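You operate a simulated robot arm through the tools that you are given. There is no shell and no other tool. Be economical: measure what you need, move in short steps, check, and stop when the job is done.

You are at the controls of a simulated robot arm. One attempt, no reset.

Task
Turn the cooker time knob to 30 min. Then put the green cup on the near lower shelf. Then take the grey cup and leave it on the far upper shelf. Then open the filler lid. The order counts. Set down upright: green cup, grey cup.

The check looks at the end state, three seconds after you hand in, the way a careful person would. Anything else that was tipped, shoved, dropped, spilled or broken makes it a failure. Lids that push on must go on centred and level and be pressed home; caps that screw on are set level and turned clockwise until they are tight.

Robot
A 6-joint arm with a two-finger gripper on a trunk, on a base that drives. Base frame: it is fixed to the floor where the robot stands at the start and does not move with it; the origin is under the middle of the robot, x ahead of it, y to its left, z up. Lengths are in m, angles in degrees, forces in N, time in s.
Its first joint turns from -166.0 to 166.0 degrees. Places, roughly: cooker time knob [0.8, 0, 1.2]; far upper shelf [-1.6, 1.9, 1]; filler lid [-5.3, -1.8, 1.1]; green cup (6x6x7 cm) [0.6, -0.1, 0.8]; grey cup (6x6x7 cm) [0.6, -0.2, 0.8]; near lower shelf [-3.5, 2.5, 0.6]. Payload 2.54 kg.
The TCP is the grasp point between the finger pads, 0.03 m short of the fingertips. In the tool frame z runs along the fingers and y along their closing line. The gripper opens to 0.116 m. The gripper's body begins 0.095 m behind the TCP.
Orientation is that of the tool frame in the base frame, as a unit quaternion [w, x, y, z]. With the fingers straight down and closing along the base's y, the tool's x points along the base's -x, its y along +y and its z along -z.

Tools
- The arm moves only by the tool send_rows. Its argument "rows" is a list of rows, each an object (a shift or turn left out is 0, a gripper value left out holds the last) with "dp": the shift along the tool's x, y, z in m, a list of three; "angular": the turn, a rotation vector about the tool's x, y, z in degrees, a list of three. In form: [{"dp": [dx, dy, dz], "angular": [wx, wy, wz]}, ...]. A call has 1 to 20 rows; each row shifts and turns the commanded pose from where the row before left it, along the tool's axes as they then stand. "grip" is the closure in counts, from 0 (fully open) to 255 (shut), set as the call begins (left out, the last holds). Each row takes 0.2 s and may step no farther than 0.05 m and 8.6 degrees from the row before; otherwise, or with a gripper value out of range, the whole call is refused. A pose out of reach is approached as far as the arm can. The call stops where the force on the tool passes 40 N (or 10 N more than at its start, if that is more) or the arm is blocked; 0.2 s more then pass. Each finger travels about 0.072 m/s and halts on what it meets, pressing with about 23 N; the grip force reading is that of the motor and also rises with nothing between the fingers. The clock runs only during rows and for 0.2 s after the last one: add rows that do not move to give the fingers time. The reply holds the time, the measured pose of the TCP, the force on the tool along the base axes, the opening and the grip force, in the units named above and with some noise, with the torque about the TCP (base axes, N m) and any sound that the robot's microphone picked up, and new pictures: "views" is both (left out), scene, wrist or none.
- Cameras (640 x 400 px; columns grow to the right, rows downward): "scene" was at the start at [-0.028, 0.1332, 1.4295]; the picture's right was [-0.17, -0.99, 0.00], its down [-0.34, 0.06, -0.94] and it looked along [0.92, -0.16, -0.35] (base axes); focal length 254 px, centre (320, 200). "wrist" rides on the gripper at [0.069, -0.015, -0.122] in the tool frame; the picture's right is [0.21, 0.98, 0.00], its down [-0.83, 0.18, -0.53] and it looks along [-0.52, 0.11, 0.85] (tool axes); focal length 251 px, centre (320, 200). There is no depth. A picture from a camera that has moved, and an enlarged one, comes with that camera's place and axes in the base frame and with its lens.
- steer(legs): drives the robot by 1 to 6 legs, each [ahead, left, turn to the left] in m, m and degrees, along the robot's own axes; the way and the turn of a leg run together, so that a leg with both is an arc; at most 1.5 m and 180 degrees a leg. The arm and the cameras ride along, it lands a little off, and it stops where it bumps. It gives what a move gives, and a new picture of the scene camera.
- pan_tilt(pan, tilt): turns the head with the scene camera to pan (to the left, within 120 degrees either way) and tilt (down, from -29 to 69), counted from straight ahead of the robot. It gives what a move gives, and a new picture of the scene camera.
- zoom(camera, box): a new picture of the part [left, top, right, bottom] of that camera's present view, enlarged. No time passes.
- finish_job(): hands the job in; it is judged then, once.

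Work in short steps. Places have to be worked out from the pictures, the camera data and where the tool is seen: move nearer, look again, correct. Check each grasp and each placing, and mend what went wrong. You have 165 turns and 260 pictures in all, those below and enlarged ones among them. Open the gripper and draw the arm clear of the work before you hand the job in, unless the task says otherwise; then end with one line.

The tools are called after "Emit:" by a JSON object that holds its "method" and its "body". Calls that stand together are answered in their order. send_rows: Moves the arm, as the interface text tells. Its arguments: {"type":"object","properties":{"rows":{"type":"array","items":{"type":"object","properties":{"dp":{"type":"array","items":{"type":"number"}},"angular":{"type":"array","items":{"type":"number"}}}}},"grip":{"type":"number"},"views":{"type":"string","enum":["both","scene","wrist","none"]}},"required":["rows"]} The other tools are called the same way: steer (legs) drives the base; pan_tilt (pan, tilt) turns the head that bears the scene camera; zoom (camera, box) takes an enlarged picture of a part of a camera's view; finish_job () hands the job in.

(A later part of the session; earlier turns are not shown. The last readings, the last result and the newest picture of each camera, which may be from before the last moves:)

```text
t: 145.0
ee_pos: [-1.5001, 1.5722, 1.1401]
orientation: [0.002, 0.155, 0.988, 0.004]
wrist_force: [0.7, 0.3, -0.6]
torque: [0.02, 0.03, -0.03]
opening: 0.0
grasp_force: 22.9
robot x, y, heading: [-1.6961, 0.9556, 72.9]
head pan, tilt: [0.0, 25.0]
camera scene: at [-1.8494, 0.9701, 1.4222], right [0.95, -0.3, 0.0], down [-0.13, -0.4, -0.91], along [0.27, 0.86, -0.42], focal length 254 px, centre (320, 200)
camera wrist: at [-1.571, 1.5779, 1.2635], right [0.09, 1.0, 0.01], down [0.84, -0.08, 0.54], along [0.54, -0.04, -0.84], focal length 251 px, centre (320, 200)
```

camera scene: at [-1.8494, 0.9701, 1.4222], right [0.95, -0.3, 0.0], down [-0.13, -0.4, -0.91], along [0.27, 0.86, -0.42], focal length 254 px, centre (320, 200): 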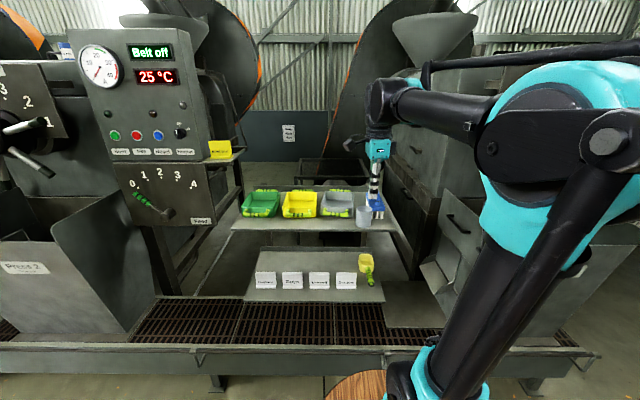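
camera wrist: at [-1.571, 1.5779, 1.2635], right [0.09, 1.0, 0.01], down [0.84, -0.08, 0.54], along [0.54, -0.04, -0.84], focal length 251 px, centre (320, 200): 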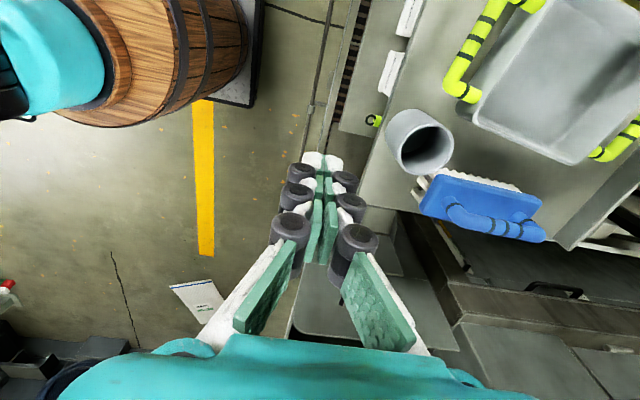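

Good view. Move left 0.163 and ahead 0.15 at height, above the gap between the yellow and grey handles.

Emit:
{"method": "send_rows", "body": {"rows": [{"dp": [0.041, 0, 0]}, {"dp": [0.041, 0, 0]}, {"dp": [0.041, 0, 0]}, {"dp": [0.04, 0, 0]}, {"dp": [0, 0.038, 0]}, {"dp": [0, 0.038, 0]}, {"dp": [0, 0.038, 0]}, {"dp": [0, 0.037, 0]}, {"dp": [0, 0, 0.03]}, {}]}}

Emit:
{"method": "zoom", "body": {"camera": "scene", "box": [280, 180, 376, 240]}}

```text
t: 147.2
ee_pos: [-1.6083, 1.7665, 1.1112]
orientation: [0.001, 0.154, 0.988, 0.004]
wrist_force: [-0.6, -0.3, -0.2]
torque: [0.02, 0.01, 0.01]
opening: 0.0001
grasp_force: 22.2
robot x, y, heading: [-1.6975, 0.9521, 72.5]
head pan, tilt: [0.0, 25.0]
camera scene: at [-1.8494, 0.9701, 1.4222], right [0.95, -0.3, 0.0], down [-0.13, -0.4, -0.91], along [0.27, 0.86, -0.42], focal length 254 px, centre (320, 200)
camera wrist: at [-1.6804, 1.7716, 1.2343], right [0.09, 1.0, 0.01], down [0.84, -0.08, 0.54], along [0.54, -0.04, -0.84], focal length 251 px, centre (320, 200)
```

scene: 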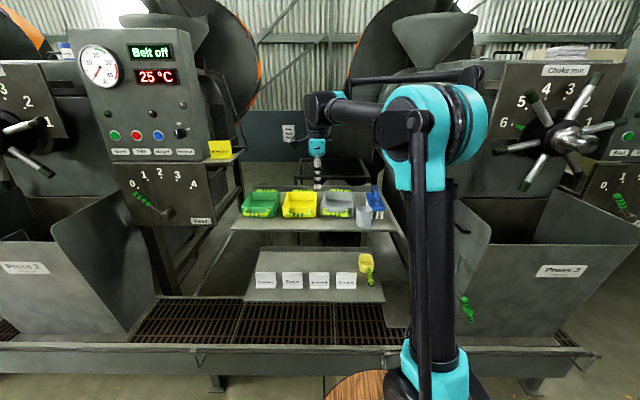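
wrist: 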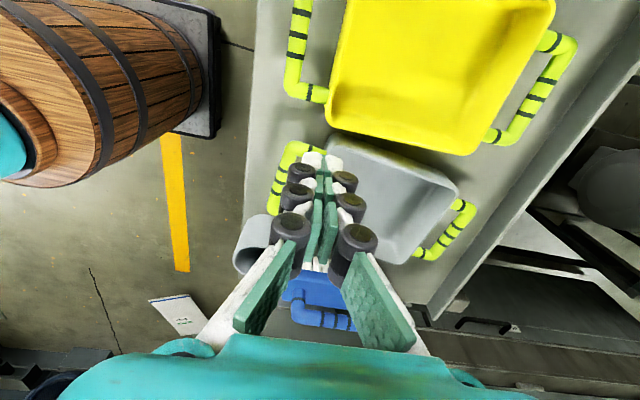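

```text
6.67 times, centred on (328, 210) of scene
camera zoom: at [-1.8494, 0.9701, 1.4222], right [0.95, -0.3, 0.0], down [-0.13, -0.4, -0.91], along [0.27, 0.86, -0.42], focal length 1690 px, centre (267, 133)
```

zoom: 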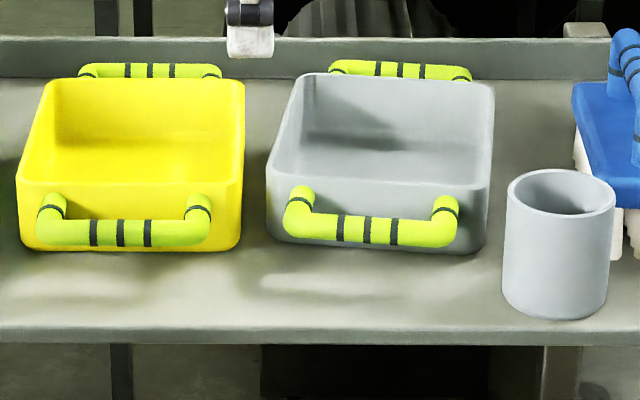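

The handles sit at z≈1.0 and ~0.765 ahead; shift the fingers 3 cm toward me and 7 mm left, go partly down and check the gap.

Emit:
{"method": "send_rows", "body": {"rows": [{"dp": [0.007, -0.015, 0]}, {"dp": [0, -0.015, 0]}, {"dp": [0, 0, 0.03]}, {"dp": [0, 0, 0.025]}, {}], "views": "wrist"}}

Emit:
{"method": "zoom", "body": {"camera": "scene", "box": [280, 180, 376, 240]}}

```text
t: 148.4
ee_pos: [-1.6235, 1.74, 1.0565]
orientation: [0.002, 0.154, 0.988, 0.004]
wrist_force: [-0.2, -0.5, -0.3]
torque: [0.05, 0.01, -0.01]
opening: 0.0001
grasp_force: 22.6
robot x, y, heading: [-1.6958, 0.9465, 72.6]
head pan, tilt: [0.0, 25.0]
camera wrist: at [-1.6954, 1.7454, 1.1782], right [0.09, 1.0, 0.01], down [0.84, -0.08, 0.54], along [0.54, -0.04, -0.84], focal length 251 px, centre (320, 200)
```

wrist: 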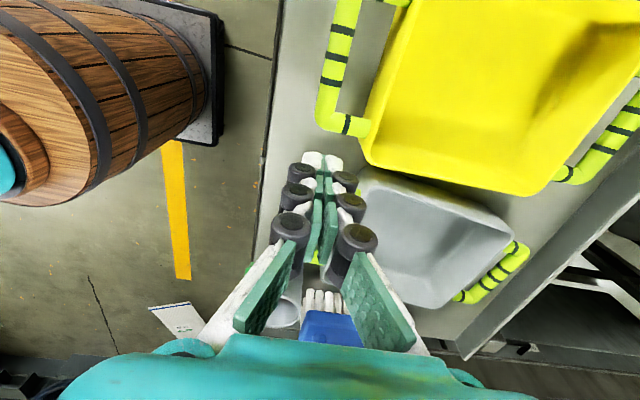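

```text
6.67 times, centred on (328, 210) of scene
camera zoom: at [-1.8494, 0.9701, 1.4222], right [0.95, -0.3, 0.0], down [-0.13, -0.4, -0.91], along [0.27, 0.86, -0.42], focal length 1690 px, centre (267, 133)
```

zoom: 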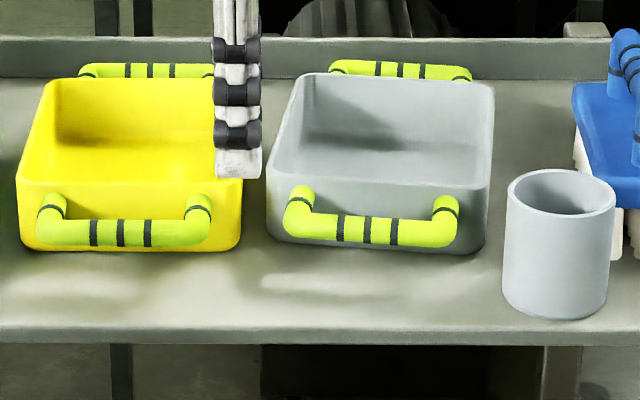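

Clear gap on both sides in the scene view. Lower 4 cm.

Emit:
{"method": "send_rows", "body": {"rows": [{"dp": [0, 0, 0.022]}, {"dp": [0, 0, 0.021]}, {}], "views": "wrist"}}

Emit:
{"method": "zoom", "body": {"camera": "scene", "box": [280, 180, 376, 240]}}

```text
t: 149.2
ee_pos: [-1.624, 1.7389, 1.0128]
orientation: [0.002, 0.154, 0.988, 0.004]
wrist_force: [-0.4, 0.4, 0.2]
torque: [-0.01, 0.02, -0.01]
opening: 0.0002
grasp_force: 22.9
robot x, y, heading: [-1.6999, 0.9509, 72.7]
head pan, tilt: [0.0, 25.0]
camera wrist: at [-1.6955, 1.746, 1.1355], right [0.09, 1.0, 0.01], down [0.84, -0.08, 0.54], along [0.54, -0.04, -0.84], focal length 251 px, centre (320, 200)
```

wrist: 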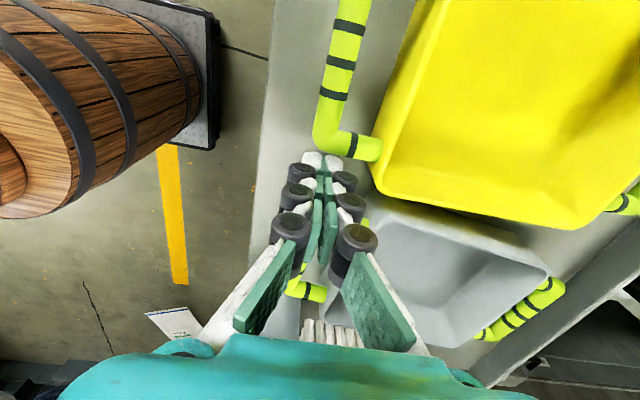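

```text
6.67 times, centred on (328, 210) of scene
camera zoom: at [-1.8494, 0.9701, 1.4222], right [0.95, -0.3, 0.0], down [-0.13, -0.4, -0.91], along [0.27, 0.86, -0.42], focal length 1690 px, centre (267, 133)
```

zoom: 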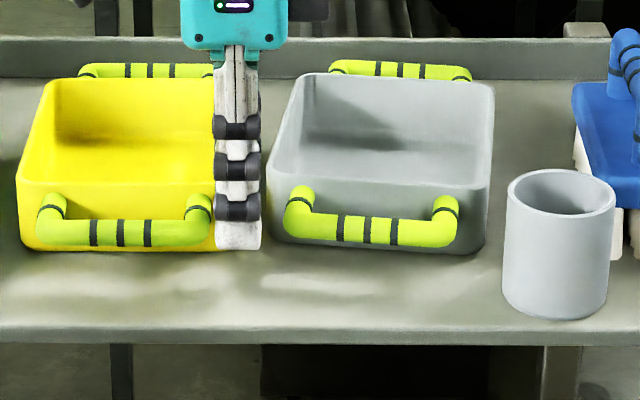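

In place between the handles. Sweep right (tool −x) 2.8 cm slowly and check.

Emit:
{"method": "send_rows", "body": {"rows": [{"dp": [-0.006, 0, 0]}, {"dp": [-0.005, 0, 0]}, {"dp": [-0.004, 0, 0]}, {"dp": [-0.004, 0, 0]}, {"dp": [-0.003, 0, 0]}, {"dp": [-0.003, 0, 0]}, {"dp": [-0.003, 0, 0]}, {}], "views": "wrist"}}

Emit:
{"method": "zoom", "body": {"camera": "scene", "box": [280, 180, 376, 240]}}

```text
t: 151.0
ee_pos: [-1.5965, 1.7317, 1.0146]
orientation: [0.001, 0.154, 0.988, 0.005]
wrist_force: [0.0, 0.8, 0.1]
torque: [-0.02, 0.0, 0.01]
opening: 0.0
grasp_force: 22.7
robot x, y, heading: [-1.6985, 0.953, 72.5]
head pan, tilt: [0.0, 25.0]
camera wrist: at [-1.6689, 1.7372, 1.1361], right [0.09, 1.0, 0.01], down [0.84, -0.08, 0.54], along [0.54, -0.04, -0.84], focal length 251 px, centre (320, 200)
```

wrist: 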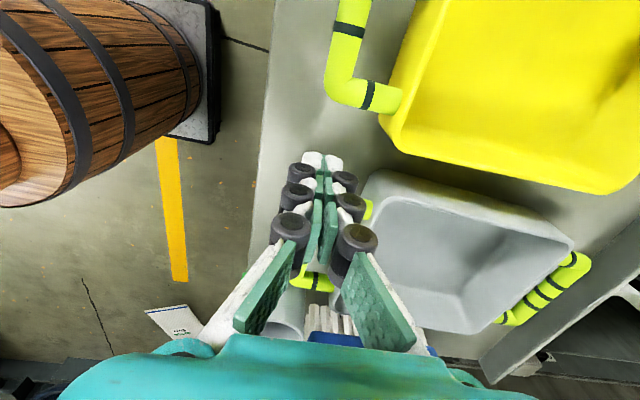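

```text
6.67 times, centred on (328, 210) of scene
camera zoom: at [-1.8494, 0.9701, 1.4222], right [0.95, -0.3, 0.0], down [-0.13, -0.4, -0.91], along [0.27, 0.86, -0.42], focal length 1690 px, centre (267, 133)
```

zoom: 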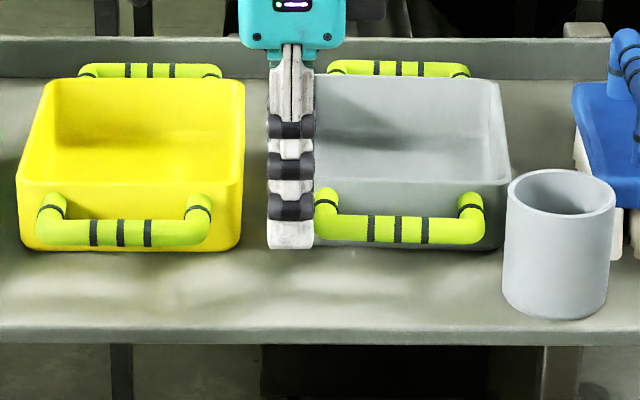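

Bin is rotating back well; another ~5.5 mm.

Emit:
{"method": "send_rows", "body": {"rows": [{"dp": [-0.003, 0, 0]}, {"dp": [-0.0025, 0, 0]}, {}], "views": "none"}}

Emit:
{"method": "send_rows", "body": {"rows": [{"dp": [0.01, 0, 0]}, {"dp": [0.005, 0, 0]}, {"dp": [0, 0, -0.04]}, {"dp": [0, 0, -0.05]}, {"dp": [0, 0, -0.04]}], "views": "wrist"}}

Emit:
{"method": "zoom", "body": {"camera": "scene", "box": [280, 180, 376, 240]}}

```text
t: 151.8
ee_pos: [-1.5926, 1.7305, 1.0146]
orientation: [0.001, 0.155, 0.988, 0.004]
wrist_force: [-0.6, 0.3, 0.3]
torque: [-0.01, 0.0, 0.01]
opening: 0.0
grasp_force: 23.3
robot x, y, heading: [-1.6979, 0.9531, 72.2]
head pan, tilt: [0.0, 25.0]
```

```text
t: 153.0
ee_pos: [-1.6061, 1.7328, 1.1427]
orientation: [0.001, 0.154, 0.988, 0.004]
wrist_force: [-0.3, -0.7, 0.6]
torque: [-0.03, -0.01, -0.01]
opening: 0.0
grasp_force: 22.8
robot x, y, heading: [-1.6998, 0.9533, 72.4]
head pan, tilt: [0.0, 25.0]
camera wrist: at [-1.6783, 1.7386, 1.2653], right [0.09, 1.0, 0.01], down [0.84, -0.08, 0.54], along [0.54, -0.04, -0.84], focal length 251 px, centre (320, 200)
```

wrist: 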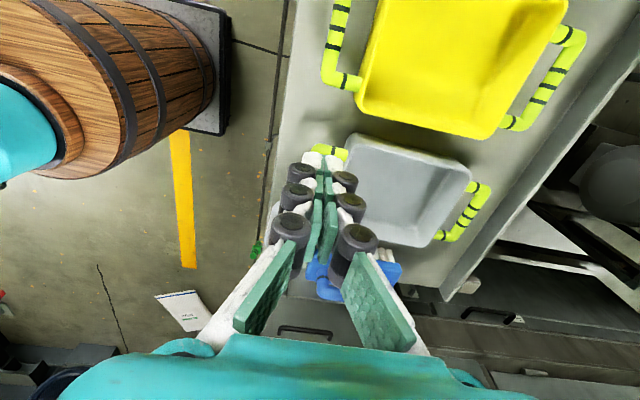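

```text
6.67 times, centred on (328, 210) of scene
camera zoom: at [-1.8494, 0.9702, 1.4222], right [0.95, -0.3, 0.0], down [-0.13, -0.4, -0.91], along [0.27, 0.86, -0.42], focal length 1690 px, centre (267, 133)
```

zoom: 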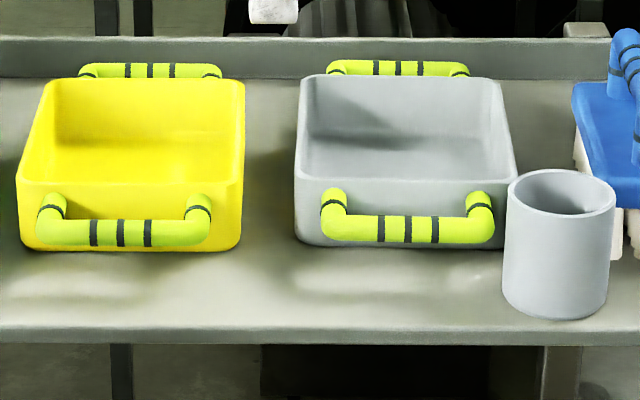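

Bin is back in its original place; cup clear of it. Retract and look toward the filler.

Emit:
{"method": "send_rows", "body": {"rows": [{"dp": [0, -0.04, -0.02]}, {"dp": [0, -0.045, 0]}, {"dp": [0, -0.045, 0]}, {"dp": [-0.03, -0.035, 0]}, {"dp": [-0.04, -0.02, 0]}, {"dp": [-0.04, 0, 0]}, {}], "views": "none"}}

Emit:
{"method": "pan_tilt", "body": {"pan": 118, "tilt": 15}}

```text
t: 154.6
ee_pos: [-1.559, 1.5238, 1.1624]
orientation: [0.002, 0.154, 0.988, 0.004]
wrist_force: [0.3, -0.2, 0.7]
torque: [0.01, 0.01, -0.02]
opening: 0.0
grasp_force: 23.2
robot x, y, heading: [-1.7015, 0.9544, 72.4]
head pan, tilt: [0.0, 25.0]
```

```text
t: 156.6
ee_pos: [-1.5593, 1.5216, 1.1623]
orientation: [0.001, 0.154, 0.988, 0.004]
wrist_force: [0.5, -0.3, 0.4]
torque: [0.02, 0.0, 0.02]
opening: 0.0
grasp_force: 22.5
robot x, y, heading: [-1.697, 0.9533, 72.5]
head pan, tilt: [118.0, 15.0]
camera scene: at [-1.9688, 0.8651, 1.4385], right [-0.18, 0.98, 0.0], down [0.25, 0.05, -0.97], along [-0.95, -0.18, -0.26], focal length 254 px, centre (320, 200)
```

scene: 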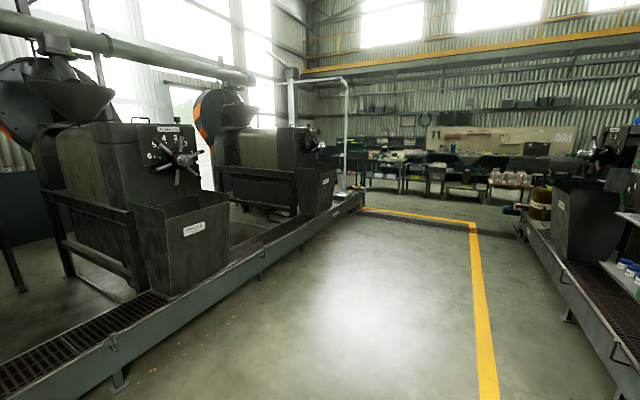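

The filler lies behind/past the opposite press row. Go to the aisle centre and westward, then look both ways (also re-check the near tray).

Emit:
{"method": "steer", "body": {"legs": [[-0.55, 0, 0], [0, 0, 90], [1.2, 0, 0], [1.2, 0, 0]]}}

Emit:
{"method": "pan_tilt", "body": {"pan": -85, "tilt": 20}}

Emit:
{"method": "pan_tilt", "body": {"pan": 85, "tilt": 10}}

```text
t: 175.0
ee_pos: [-4.7368, 1.2822, 1.1613]
orientation: [-0.002, -0.593, 0.805, 0.004]
wrist_force: [0.2, -0.5, -0.3]
torque: [-0.01, 0.06, -0.05]
opening: 0.0
grasp_force: 22.9
robot x, y, heading: [-4.1676, 1.1497, 163.1]
head pan, tilt: [118.0, 15.0]
camera scene: at [-4.0764, 0.8776, 1.4385], right [-0.98, -0.19, 0.0], down [-0.05, 0.25, -0.97], along [0.19, -0.95, -0.26], focal length 254 px, centre (320, 200)
```

scene: 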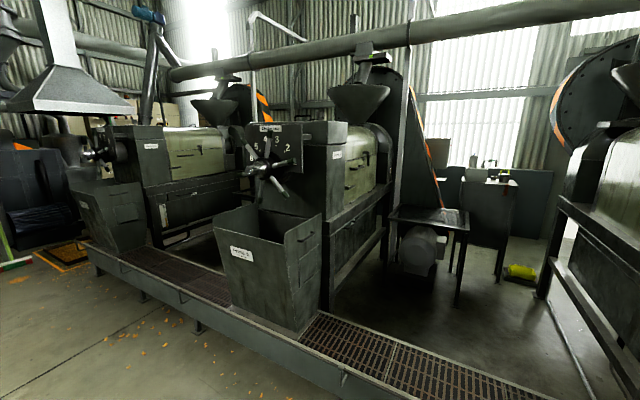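

```text
t: 178.0
ee_pos: [-4.7364, 1.2816, 1.162]
orientation: [-0.001, -0.593, 0.805, 0.004]
wrist_force: [0.4, -0.6, 0.7]
torque: [0.02, -0.02, -0.01]
opening: 0.0001
grasp_force: 22.9
robot x, y, heading: [-4.1657, 1.1446, 163.2]
head pan, tilt: [-85.0, 20.0]
camera scene: at [-4.0753, 1.0604, 1.4303], right [0.98, -0.21, 0.0], down [-0.07, -0.33, -0.94], along [0.19, 0.92, -0.34], focal length 254 px, centre (320, 200)
```

scene: 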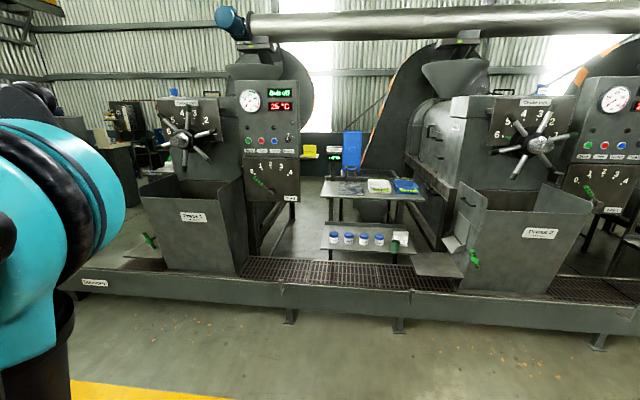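

```text
t: 180.6
ee_pos: [-4.7375, 1.2823, 1.1624]
orientation: [-0.002, -0.593, 0.805, 0.004]
wrist_force: [-0.4, 0.3, -0.4]
torque: [0.01, 0.02, 0.01]
opening: 0.0002
grasp_force: 23.1
robot x, y, heading: [-4.1641, 1.1502, 163.3]
head pan, tilt: [85.0, 10.0]
camera scene: at [-4.1291, 0.883, 1.4466], right [-0.93, 0.37, 0.0], down [0.06, 0.16, -0.98], along [-0.37, -0.91, -0.17], focal length 254 px, centre (320, 200)
```

scene: 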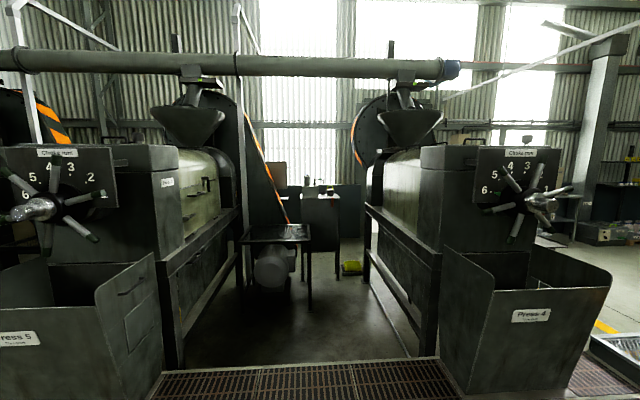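

The filler should appear around (328,186): something stands between presses 5 and 4. Zoom.

Emit:
{"method": "zoom", "body": {"camera": "scene", "box": [250, 150, 410, 250]}}

Emit:
{"method": "zoom", "body": {"camera": "scene", "box": [480, 110, 640, 310]}}

```text
4.00 times, centred on (330, 200) of scene
camera zoom: at [-4.1291, 0.883, 1.4466], right [-0.93, 0.37, 0.0], down [0.06, 0.16, -0.98], along [-0.37, -0.91, -0.17], focal length 1014 px, centre (280, 200)
```

zoom: 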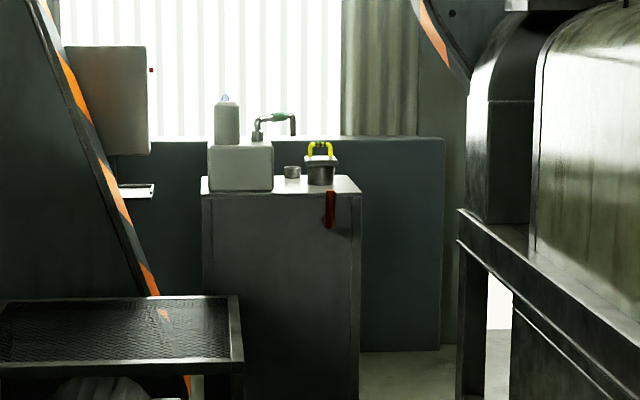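

```text
2.00 times, centred on (560, 210) of scene
camera zoom: at [-4.1291, 0.883, 1.4466], right [-0.93, 0.37, 0.0], down [0.06, 0.16, -0.98], along [-0.37, -0.91, -0.17], focal length 507 px, centre (-160, 180)
```

zoom: 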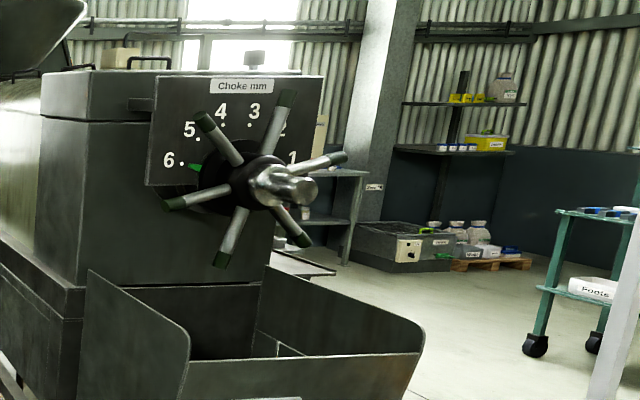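

The filler unit stands on a cabinet behind the row, between presses 5 and 4; access must be from around the west end. Drive on and look.

Emit:
{"method": "steer", "body": {"legs": [[1.4, 0, 0]]}}

Emit:
{"method": "pan_tilt", "body": {"pan": 45, "tilt": 18}}

```text
t: 187.5
ee_pos: [-6.0772, 1.6848, 1.1627]
orientation: [-0.002, -0.595, 0.804, 0.004]
wrist_force: [0.1, 0.3, -0.7]
torque: [0.01, 0.03, 0.0]
opening: 0.0
grasp_force: 22.9
robot x, y, heading: [-5.5061, 1.5565, 163.4]
head pan, tilt: [85.0, 10.0]
camera scene: at [-5.4671, 1.2871, 1.4466], right [-0.93, 0.37, 0.0], down [0.06, 0.16, -0.98], along [-0.36, -0.92, -0.17], focal length 254 px, centre (320, 200)
```

scene: 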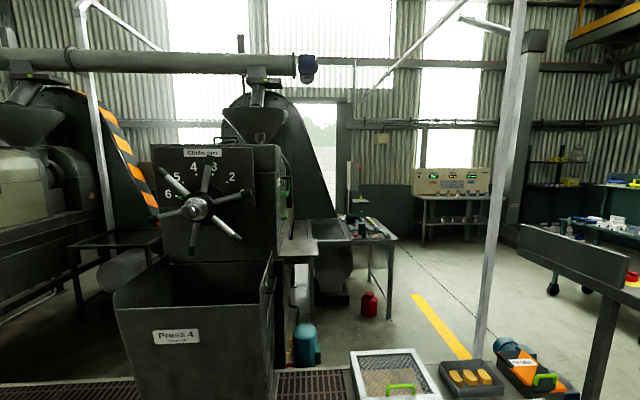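

```text
t: 188.6
ee_pos: [-6.0761, 1.6849, 1.163]
orientation: [-0.001, -0.595, 0.804, 0.004]
wrist_force: [0.2, 0.5, 0.4]
torque: [0.01, 0.01, 0.04]
opening: 0.0001
grasp_force: 22.7
robot x, y, heading: [-5.5067, 1.5496, 163.4]
head pan, tilt: [45.0, 18.0]
camera scene: at [-5.5149, 1.3292, 1.4336], right [-0.47, 0.88, 0.0], down [0.27, 0.15, -0.95], along [-0.84, -0.45, -0.31], focal length 254 px, centre (320, 200)
```

scene: 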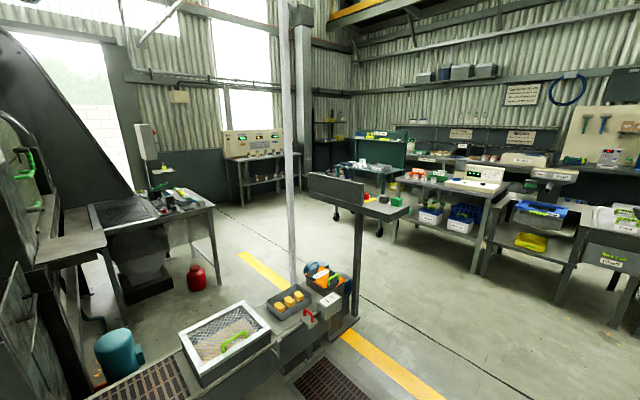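

There is a free cross-aisle past the row's west end. Drive ahead 1.7 m, turn left (south), and advance 1 m, then look.

Emit:
{"method": "steer", "body": {"legs": [[1.4, 0, 0], [0.3, 0, 0], [0, 0, 89], [1.0, 0, 0]]}}

```text
t: 205.8
ee_pos: [-7.5896, 0.5168, 1.1625]
orientation: [0.004, 0.987, -0.159, -0.001]
wrist_force: [-0.8, -0.6, 0.6]
torque: [-0.03, -0.01, 0.02]
opening: 0.0
grasp_force: 23.3
robot x, y, heading: [-7.4454, 1.0887, -107.9]
head pan, tilt: [45.0, 18.0]
camera scene: at [-7.2225, 1.0691, 1.4336], right [-0.89, -0.45, 0.0], down [-0.14, 0.28, -0.95], along [0.43, -0.85, -0.31], focal length 254 px, centre (320, 200)
```

scene: 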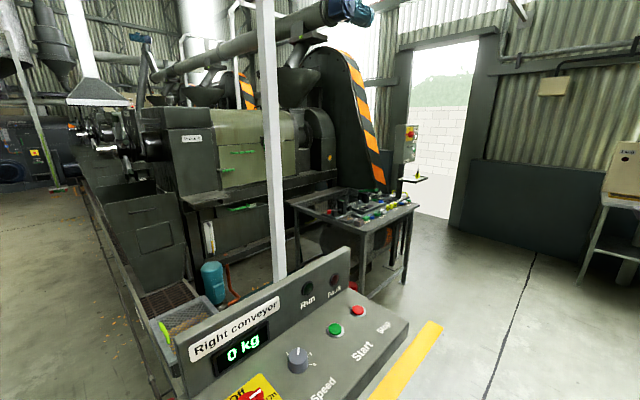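

Path south is clear. Advance 1.7 m and look left behind press 4.

Emit:
{"method": "steer", "body": {"legs": [[1.2, 0, 0], [0.6, 0, 0]]}}

Emit:
{"method": "pan_tilt", "body": {"pan": 90, "tilt": 15}}

```text
t: 214.9
ee_pos: [-8.1372, -1.1946, 1.1631]
orientation: [0.005, 0.987, -0.159, -0.002]
wrist_force: [0.2, 0.0, 0.2]
torque: [-0.01, 0.02, 0.01]
opening: 0.0
grasp_force: 23.3
robot x, y, heading: [-7.9931, -0.6282, -107.8]
head pan, tilt: [45.0, 18.0]
camera scene: at [-7.7711, -0.6425, 1.4336], right [-0.89, -0.46, 0.0], down [-0.14, 0.28, -0.95], along [0.43, -0.85, -0.31], focal length 254 px, centre (320, 200)
```

scene: 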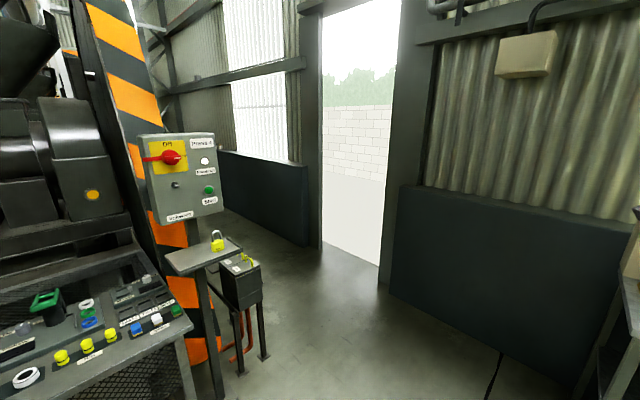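

```text
t: 216.0
ee_pos: [-8.1368, -1.1959, 1.1636]
orientation: [0.004, 0.987, -0.158, -0.001]
wrist_force: [-0.3, 1.5, 1.2]
torque: [0.01, -0.03, -0.01]
opening: 0.0
grasp_force: 23.0
robot x, y, heading: [-7.9933, -0.6254, -108.0]
head pan, tilt: [90.0, 15.0]
camera scene: at [-7.7248, -0.5882, 1.4385], right [-0.31, -0.95, 0.0], down [-0.25, 0.08, -0.97], along [0.92, -0.3, -0.26], focal length 254 px, centre (320, 200)
```

scene: 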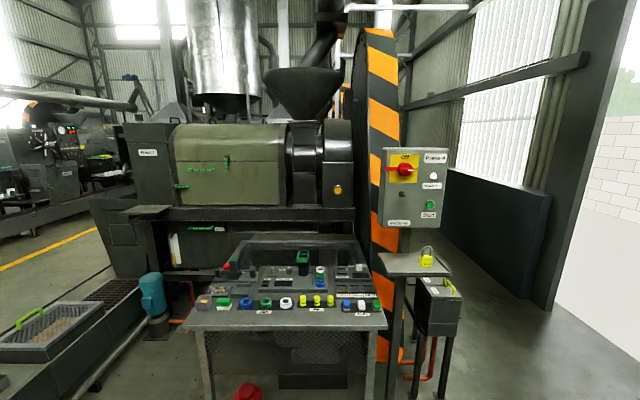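

Corridor between the control stand and the wall is ~1 m wide. Move 0.5 m on, turn left to face east, and look.

Emit:
{"method": "steer", "body": {"legs": [[0.5, 0, 0], [0, 0, 90]]}}

Emit:
{"method": "pan_tilt", "body": {"pan": -20, "tilt": 28}}

```text
t: 222.8
ee_pos: [-7.5785, -1.2464, 1.1619]
orientation: [0.004, 0.811, 0.585, 0.001]
wrist_force: [-0.2, -0.4, -0.5]
torque: [0.0, 0.01, 0.0]
opening: 0.0
grasp_force: 23.4
robot x, y, heading: [-8.1472, -1.1021, -17.9]
head pan, tilt: [90.0, 15.0]
camera scene: at [-8.1858, -0.833, 1.4385], right [0.95, -0.31, 0.0], down [-0.08, -0.25, -0.97], along [0.3, 0.92, -0.26], focal length 254 px, centre (320, 200)
```

scene: 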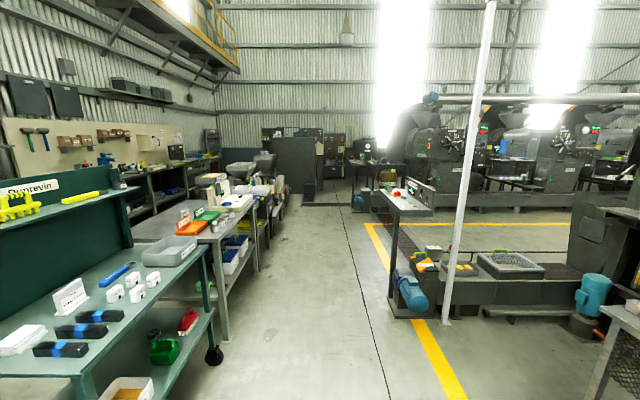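

```text
t: 224.6
ee_pos: [-7.578, -1.246, 1.1621]
orientation: [0.004, 0.81, 0.586, 0.002]
wrist_force: [0.0, 0.4, -0.3]
torque: [0.04, -0.01, 0.0]
opening: 0.0
grasp_force: 22.6
robot x, y, heading: [-8.1466, -1.0977, -17.8]
head pan, tilt: [-20.0, 28.0]
camera scene: at [-8.1428, -0.978, 1.4174], right [-0.62, -0.79, 0.0], down [-0.37, 0.29, -0.88], along [0.7, -0.54, -0.47], focal length 254 px, centre (320, 200)
```

scene: 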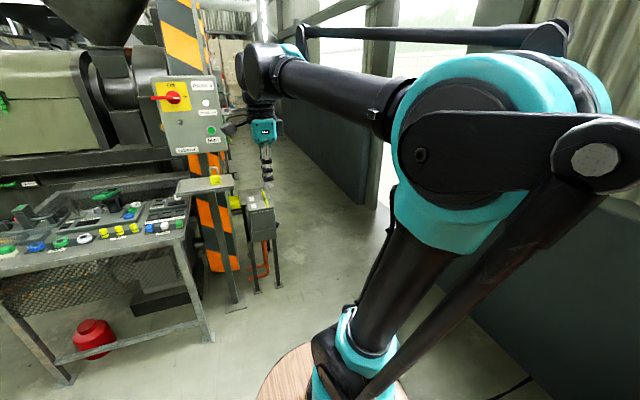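

Strafe right 0.66 m into the corridor line (≈m −4.15) and advance 1.2 m.

Emit:
{"method": "steer", "body": {"legs": [[0, -0.64, 0], [1.2, 0, 0]]}}

Emit:
{"method": "pan_tilt", "body": {"pan": 25, "tilt": 22}}

```text
t: 227.3
ee_pos: [-7.6992, -1.6575, 1.1622]
orientation: [0.004, 0.828, 0.561, 0.002]
wrist_force: [-0.7, -0.3, 0.3]
torque: [0.02, 0.03, 0.02]
opening: 0.0001
grasp_force: 22.9
robot x, y, heading: [-8.2622, -1.4752, -21.5]
head pan, tilt: [-20.0, 28.0]
stopped in leg 1: the robot was blocked; the commanded pose is now the measured one
camera scene: at [-8.2476, -1.3569, 1.4174], right [-0.66, -0.75, 0.0], down [-0.35, 0.31, -0.88], along [0.66, -0.58, -0.47], focal length 254 px, centre (320, 200)
```

scene: 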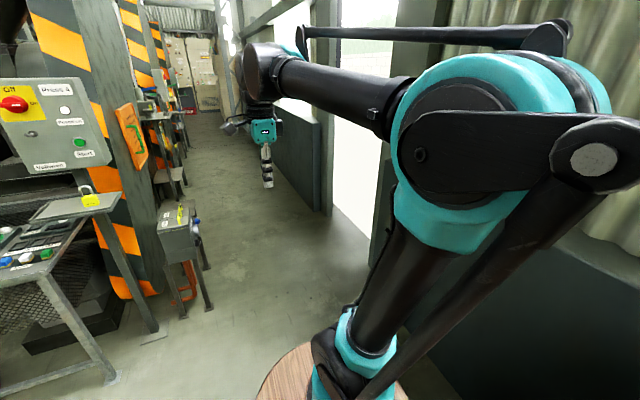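

```text
t: 228.4
ee_pos: [-7.6998, -1.6585, 1.162]
orientation: [0.005, 0.827, 0.562, 0.002]
wrist_force: [0.0, 0.7, 0.7]
torque: [0.0, 0.03, -0.02]
opening: 0.0
grasp_force: 23.0
robot x, y, heading: [-8.2574, -1.4795, -21.4]
head pan, tilt: [25.0, 22.0]
camera scene: at [-8.2234, -1.2909, 1.4271], right [0.06, -1.0, 0.0], down [-0.37, -0.02, -0.93], along [0.93, 0.06, -0.37], focal length 254 px, centre (320, 200)
```

scene: 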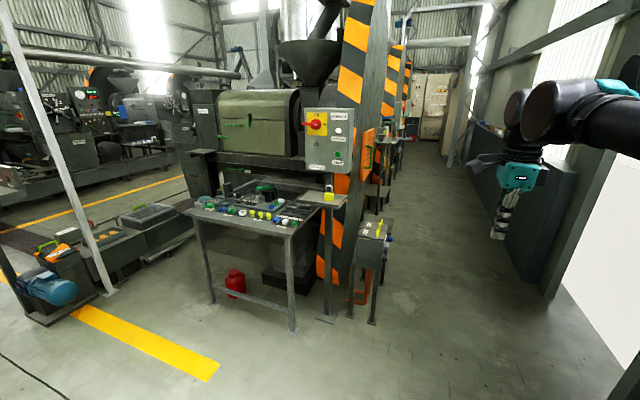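

The strafe was blocked (rear corner at the bench, probably). Ease left 3 cm, advance 1 m, then straighten and shift right.

Emit:
{"method": "steer", "body": {"legs": [[0, 0.03, 0], [0.95, 0, 0], [0, -0.12, 3.5]]}}

Emit:
{"method": "pan_tilt", "body": {"pan": -120, "tilt": 30}}

```text
t: 234.6
ee_pos: [-6.8362, -2.0551, 1.1632]
orientation: [0.004, 0.81, 0.586, 0.003]
wrist_force: [0.0, -1.1, 0.7]
torque: [-0.02, -0.01, -0.02]
opening: 0.0002
grasp_force: 23.0
robot x, y, heading: [-7.4077, -1.9124, -17.7]
head pan, tilt: [25.0, 22.0]
camera scene: at [-7.382, -1.7211, 1.4271], right [0.12, -0.99, 0.0], down [-0.37, -0.05, -0.93], along [0.92, 0.11, -0.37], focal length 254 px, centre (320, 200)
```

scene: 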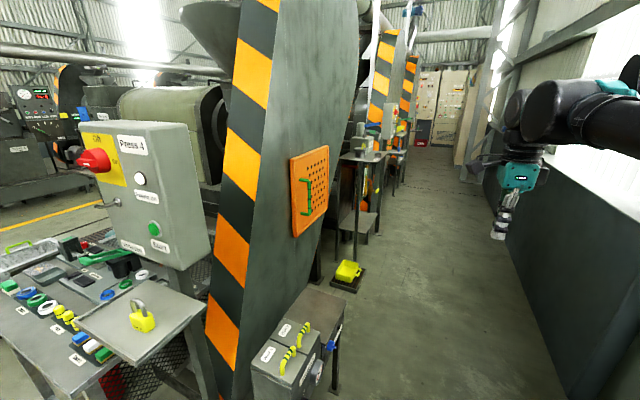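

```text
t: 236.9
ee_pos: [-6.837, -2.0561, 1.1625]
orientation: [0.004, 0.811, 0.586, 0.002]
wrist_force: [-0.1, 0.8, -0.2]
torque: [-0.02, 0.01, 0.0]
opening: 0.0001
grasp_force: 23.1
robot x, y, heading: [-7.406, -1.9118, -18.1]
head pan, tilt: [-120.0, 30.0]
camera scene: at [-7.5413, -1.7929, 1.4143], right [-0.67, 0.74, 0.0], down [0.37, 0.33, -0.87], along [-0.64, -0.58, -0.5], focal length 254 px, centre (320, 200)
```

scene: 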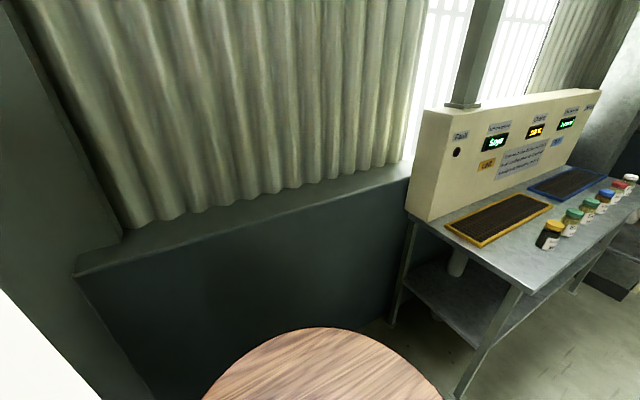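

Bench undisturbed. Continue ahead 1.1 m and look ahead-left at the filler cabinet.

Emit:
{"method": "steer", "body": {"legs": [[1.1, 0, 0]]}}

Emit:
{"method": "pan_tilt", "body": {"pan": 35, "tilt": 20}}

```text
t: 242.5
ee_pos: [-5.8008, -2.3994, 1.1628]
orientation: [0.004, 0.813, 0.583, 0.002]
wrist_force: [-0.8, -1.0, -0.2]
torque: [0.05, 0.02, -0.01]
opening: 0.0001
grasp_force: 22.5
robot x, y, heading: [-6.3674, -2.2519, -18.4]
head pan, tilt: [-120.0, 30.0]
camera scene: at [-6.504, -2.1326, 1.4143], right [-0.66, 0.75, 0.0], down [0.37, 0.33, -0.87], along [-0.65, -0.58, -0.5], focal length 254 px, centre (320, 200)
```

scene: 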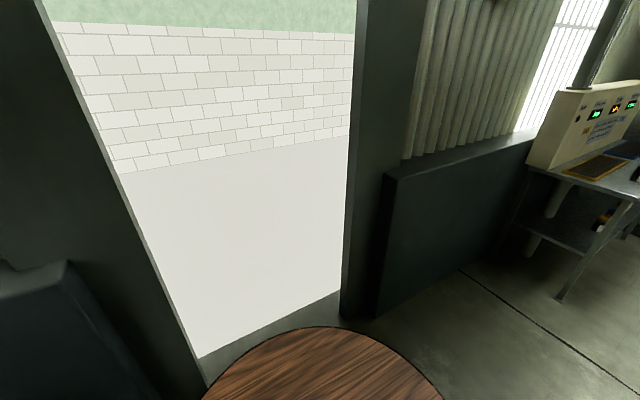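

```text
t: 244.9
ee_pos: [-5.8019, -2.4007, 1.1644]
orientation: [0.004, 0.812, 0.583, 0.002]
wrist_force: [0.8, 0.1, 0.3]
torque: [0.02, 0.0, 0.01]
opening: 0.0002
grasp_force: 22.8
robot x, y, heading: [-6.3695, -2.2523, -18.0]
head pan, tilt: [35.0, 20.0]
camera scene: at [-6.3472, -2.0459, 1.4303], right [0.29, -0.96, 0.0], down [-0.33, -0.1, -0.94], along [0.9, 0.27, -0.34], focal length 254 px, centre (320, 200)
```

scene: 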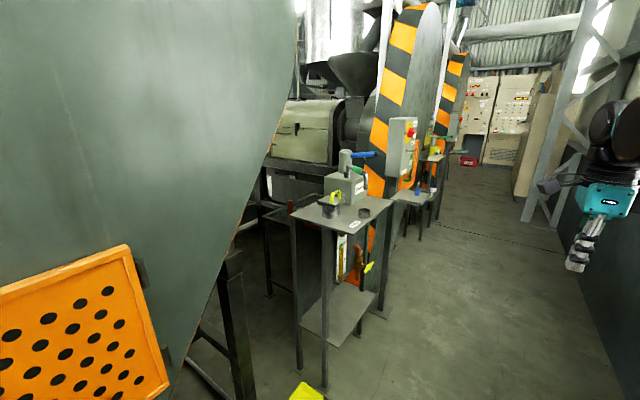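

There's the filler table with the yellow-handled filler. Zoom in.

Emit:
{"method": "zoom", "body": {"camera": "scene", "box": [272, 140, 400, 240]}}

```text
4.00 times, centred on (336, 190) of scene
camera zoom: at [-6.3472, -2.0459, 1.4303], right [0.29, -0.96, 0.0], down [-0.33, -0.1, -0.94], along [0.9, 0.27, -0.34], focal length 1014 px, centre (256, 240)
```

zoom: 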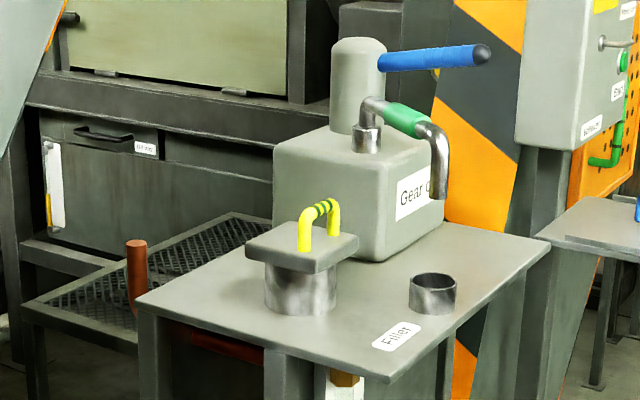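

Lid triangulated at (-5.313, -1.781, 1.036); table's south edge is ~0.6 m left of my path. Drive ahead 0.5 m.

Emit:
{"method": "steer", "body": {"legs": [[0.5, 0, 0]]}}

Emit:
{"method": "pan_tilt", "body": {"pan": 60, "tilt": 30}}

Emit:
{"method": "zoom", "body": {"camera": "scene", "box": [240, 120, 400, 220]}}

```text
t: 247.9
ee_pos: [-5.3259, -2.5573, 1.1623]
orientation: [0.005, 0.812, 0.584, 0.002]
wrist_force: [0.5, 0.1, 0.6]
torque: [-0.01, -0.04, 0.03]
opening: 0.0003
grasp_force: 23.6
robot x, y, heading: [-5.8928, -2.4093, -18.3]
head pan, tilt: [35.0, 20.0]
camera scene: at [-5.8714, -2.2036, 1.4303], right [0.29, -0.96, 0.0], down [-0.33, -0.1, -0.94], along [0.9, 0.27, -0.34], focal length 254 px, centre (320, 200)
```

scene: 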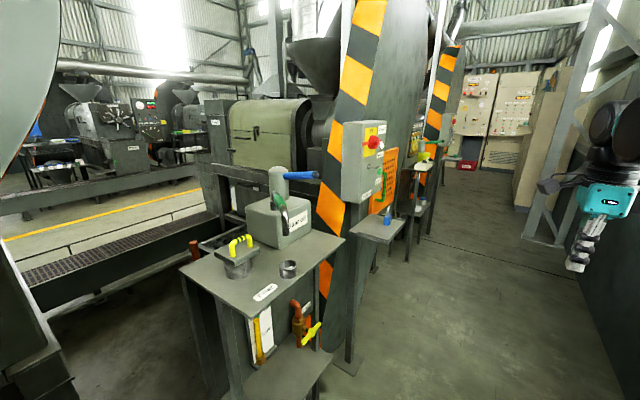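

```text
t: 248.8
ee_pos: [-5.3263, -2.5581, 1.1622]
orientation: [0.005, 0.812, 0.584, 0.001]
wrist_force: [0.2, -0.2, 0.2]
torque: [-0.02, 0.03, 0.02]
opening: 0.0001
grasp_force: 22.7
robot x, y, heading: [-5.8935, -2.4071, -18.4]
head pan, tilt: [60.0, 30.0]
camera scene: at [-5.893, -2.1702, 1.4143], right [0.66, -0.75, 0.0], down [-0.37, -0.33, -0.87], along [0.65, 0.58, -0.5], focal length 254 px, centre (320, 200)
```

scene: 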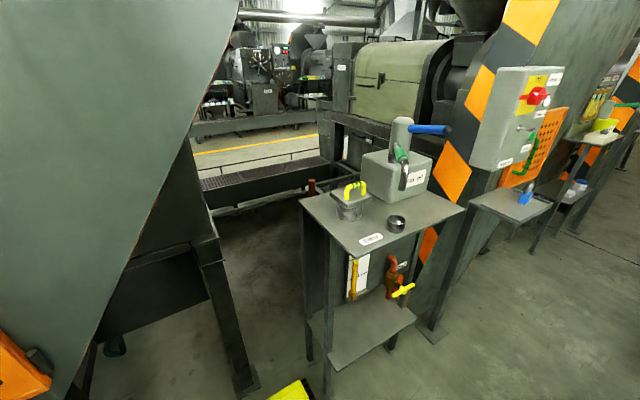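

```text
4.00 times, centred on (320, 170) of scene
camera zoom: at [-5.893, -2.1702, 1.4143], right [0.66, -0.75, 0.0], down [-0.37, -0.33, -0.87], along [0.65, 0.58, -0.5], focal length 1014 px, centre (320, 320)
```

zoom: 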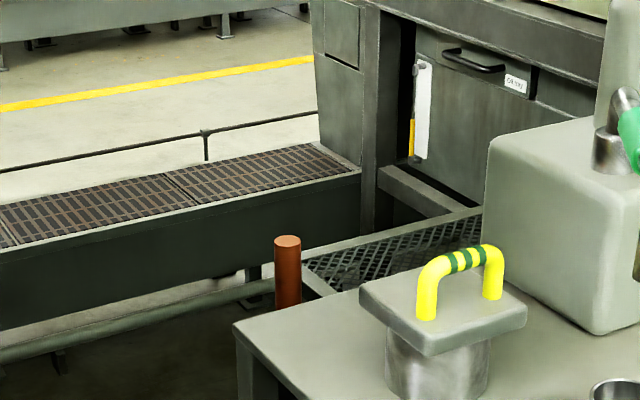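

The handle is offset toward the south (my) side of the lid plate, so the hinge should be on the north edge. Roll the tool so it closes north–south, raise, and swing over toward the lid for a close look.

Emit:
{"method": "send_rows", "body": {"rows": [{"dp": [0, 0, -0.04], "angular": [0, 0, -8.2]}, {"dp": [0, 0, -0.04], "angular": [0, 0, -8.2]}, {"angular": [0, 0, -8.2]}, {"angular": [0, 0, -8.2]}, {"angular": [0, 0, -8.2]}, {"angular": [0, 0, -8.2]}, {"angular": [0, 0, -8.2]}, {"angular": [0, 0, -8.2]}, {"angular": [0, 0, -8.2]}, {"angular": [0, 0, -8.2]}, {"angular": [0, 0, -8]}, {}], "grip": 0, "views": "none"}}

Emit:
{"method": "send_rows", "body": {"rows": [{"dp": [0.0193, 0.041, 0]}, {"dp": [0.0193, 0.041, 0]}, {"dp": [0.0193, 0.041, 0]}, {"dp": [0.0193, 0.041, 0]}, {"dp": [0.0193, 0.041, 0]}, {"dp": [0.0193, 0.041, 0]}, {"dp": [0.0193, 0.041, 0]}, {"dp": [0.0193, 0.041, 0]}, {"dp": [0.0193, 0.041, 0]}, {"dp": [0.0193, 0.041, 0]}, {"dp": [0.0193, 0.041, 0]}, {"dp": [0.0193, 0.041, 0]}, {}]}}

```text
t: 251.3
ee_pos: [-5.3275, -2.5563, 1.2425]
orientation: [0.004, 0.161, 0.987, -0.002]
wrist_force: [0.1, 0.4, -0.2]
torque: [0.0, 0.01, -0.02]
opening: 0.1162
grasp_force: 0.0
robot x, y, heading: [-5.8942, -2.4077, -18.3]
head pan, tilt: [60.0, 30.0]
```

```text
t: 254.2
ee_pos: [-5.391, -2.0161, 1.2388]
orientation: [0.004, 0.162, 0.987, -0.002]
wrist_force: [0.1, -0.3, -0.2]
torque: [0.02, 0.01, 0.0]
opening: 0.1159
grasp_force: 0.0
robot x, y, heading: [-5.8924, -2.4136, -18.4]
head pan, tilt: [60.0, 30.0]
camera scene: at [-5.8931, -2.1701, 1.4143], right [0.67, -0.75, 0.0], down [-0.37, -0.33, -0.87], along [0.65, 0.58, -0.5], focal length 254 px, centre (320, 200)
camera wrist: at [-5.462, -2.0074, 1.3615], right [0.11, 0.99, 0.0], down [0.84, -0.09, 0.54], along [0.54, -0.06, -0.84], focal length 251 px, centre (320, 200)
```

scene: 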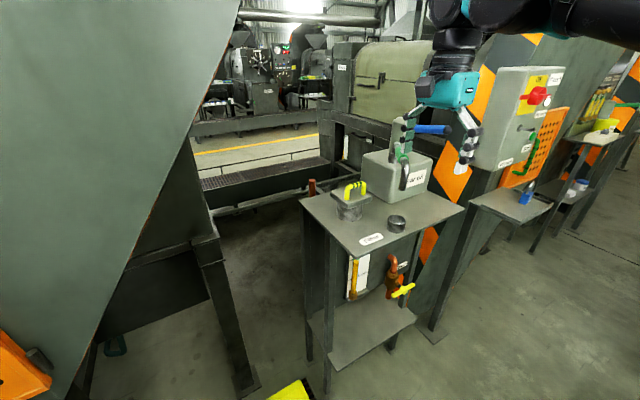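
wrist: 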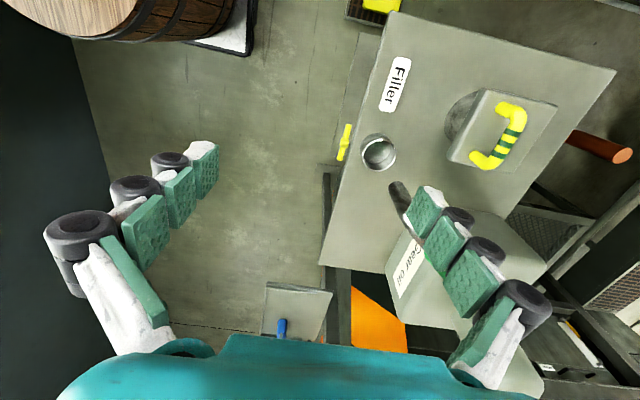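

Emit:
{"method": "zoom", "body": {"camera": "wrist", "box": [420, 70, 580, 190]}}

```text
3.33 times, centred on (500, 130) of wrist
camera zoom: at [-5.462, -2.0074, 1.3615], right [0.11, 0.99, 0.0], down [0.84, -0.09, 0.54], along [0.54, -0.06, -0.84], focal length 838 px, centre (-280, 433)
```

zoom: 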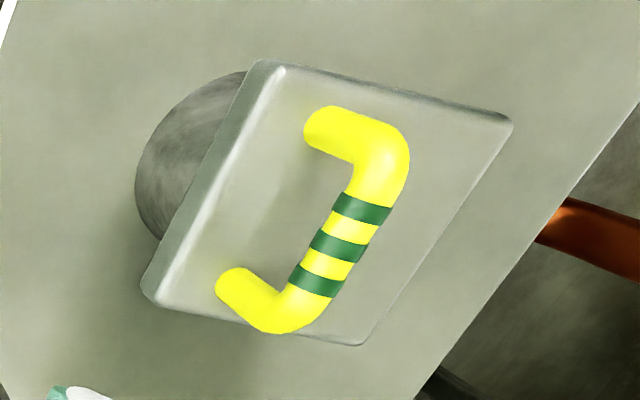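

Bar of the handle triangulates to (-5.352, -1.827, 1.104), plate top ≈1.058, hinge presumably at the north edge. Move above the bar with a reduced opening.

Emit:
{"method": "send_rows", "body": {"rows": [{"dp": [0.0047, 0.0383, 0]}, {"dp": [0.0047, 0.0383, 0]}, {"dp": [0.0047, 0.0383, 0]}, {"dp": [0.0047, 0.0383, 0]}, {"dp": [0.0047, 0.0384, 0]}, {"dp": [0, 0, 0.03]}, {"dp": [0, 0, 0.03]}, {}], "grip": 110}}

Emit:
{"method": "zoom", "body": {"camera": "scene", "box": [280, 120, 440, 220]}}

```text
t: 255.9
ee_pos: [-5.3605, -1.8484, 1.1607]
orientation: [0.003, 0.162, 0.987, -0.002]
wrist_force: [-0.2, -0.7, -0.1]
torque: [-0.02, -0.01, -0.03]
opening: 0.066
grasp_force: 0.0
out of reach, approached as far as the arm can: row 5
robot x, y, heading: [-5.8931, -2.4086, -18.3]
head pan, tilt: [60.0, 30.0]
camera scene: at [-5.893, -2.17, 1.4142], right [0.67, -0.75, 0.0], down [-0.37, -0.33, -0.87], along [0.65, 0.58, -0.5], focal length 254 px, centre (320, 200)
camera wrist: at [-5.4322, -1.8395, 1.2826], right [0.11, 0.99, 0.0], down [0.84, -0.09, 0.54], along [0.54, -0.06, -0.84], focal length 251 px, centre (320, 200)
```

scene: 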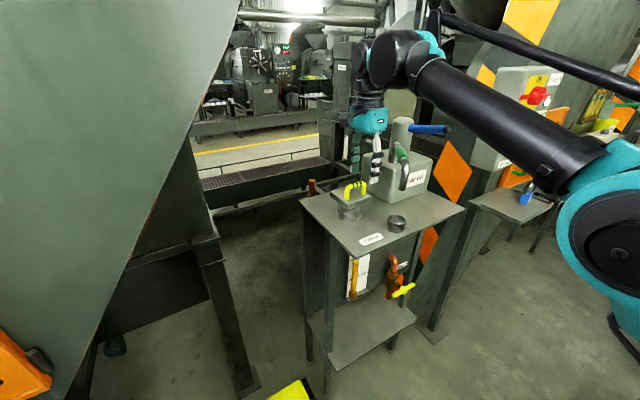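
wrist: 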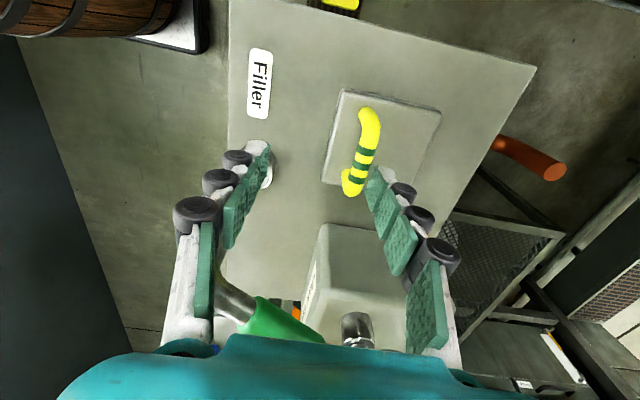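

```text
4.00 times, centred on (360, 170) of scene
camera zoom: at [-5.893, -2.17, 1.4142], right [0.67, -0.75, 0.0], down [-0.37, -0.33, -0.87], along [0.65, 0.58, -0.5], focal length 1014 px, centre (160, 320)
```

zoom: 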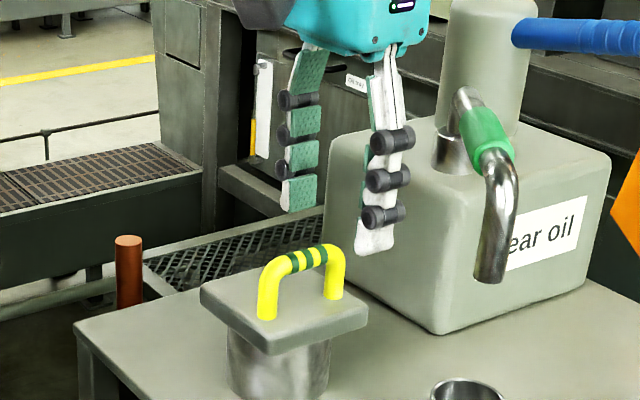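

At the outer reach limit; I need the robot ~0.2 m nearer. Pull the tool back 0.19 m south first, then strafe left 0.2.

Emit:
{"method": "send_rows", "body": {"rows": [{"dp": [0, 0, -0.03]}, {"dp": [0, -0.045, 0]}, {"dp": [0, -0.045, 0]}, {"dp": [0, -0.045, 0]}, {"dp": [0, -0.045, 0]}, {}], "views": "none"}}

Emit:
{"method": "steer", "body": {"legs": [[0, 0.2, 0]]}}

```text
t: 257.4
ee_pos: [-5.4185, -2.0187, 1.191]
orientation: [0.005, 0.162, 0.987, -0.001]
wrist_force: [0.5, 0.3, -0.2]
torque: [-0.03, 0.01, 0.01]
opening: 0.0657
grasp_force: 0.0
robot x, y, heading: [-5.8952, -2.409, -18.2]
head pan, tilt: [60.0, 30.0]
```

```text
t: 258.9
ee_pos: [-5.3555, -1.8292, 1.1904]
orientation: [0.005, 0.162, 0.987, -0.002]
wrist_force: [-0.1, -0.3, 1.0]
torque: [0.01, -0.02, 0.0]
opening: 0.066
grasp_force: 0.0
robot x, y, heading: [-5.8321, -2.2212, -18.0]
head pan, tilt: [60.0, 30.0]
camera scene: at [-5.8305, -1.9799, 1.4142], right [0.67, -0.75, 0.0], down [-0.37, -0.33, -0.87], along [0.65, 0.58, -0.5], focal length 254 px, centre (320, 200)
```

scene: 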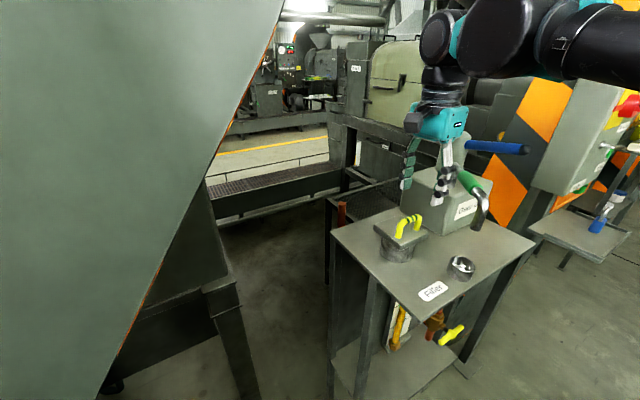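

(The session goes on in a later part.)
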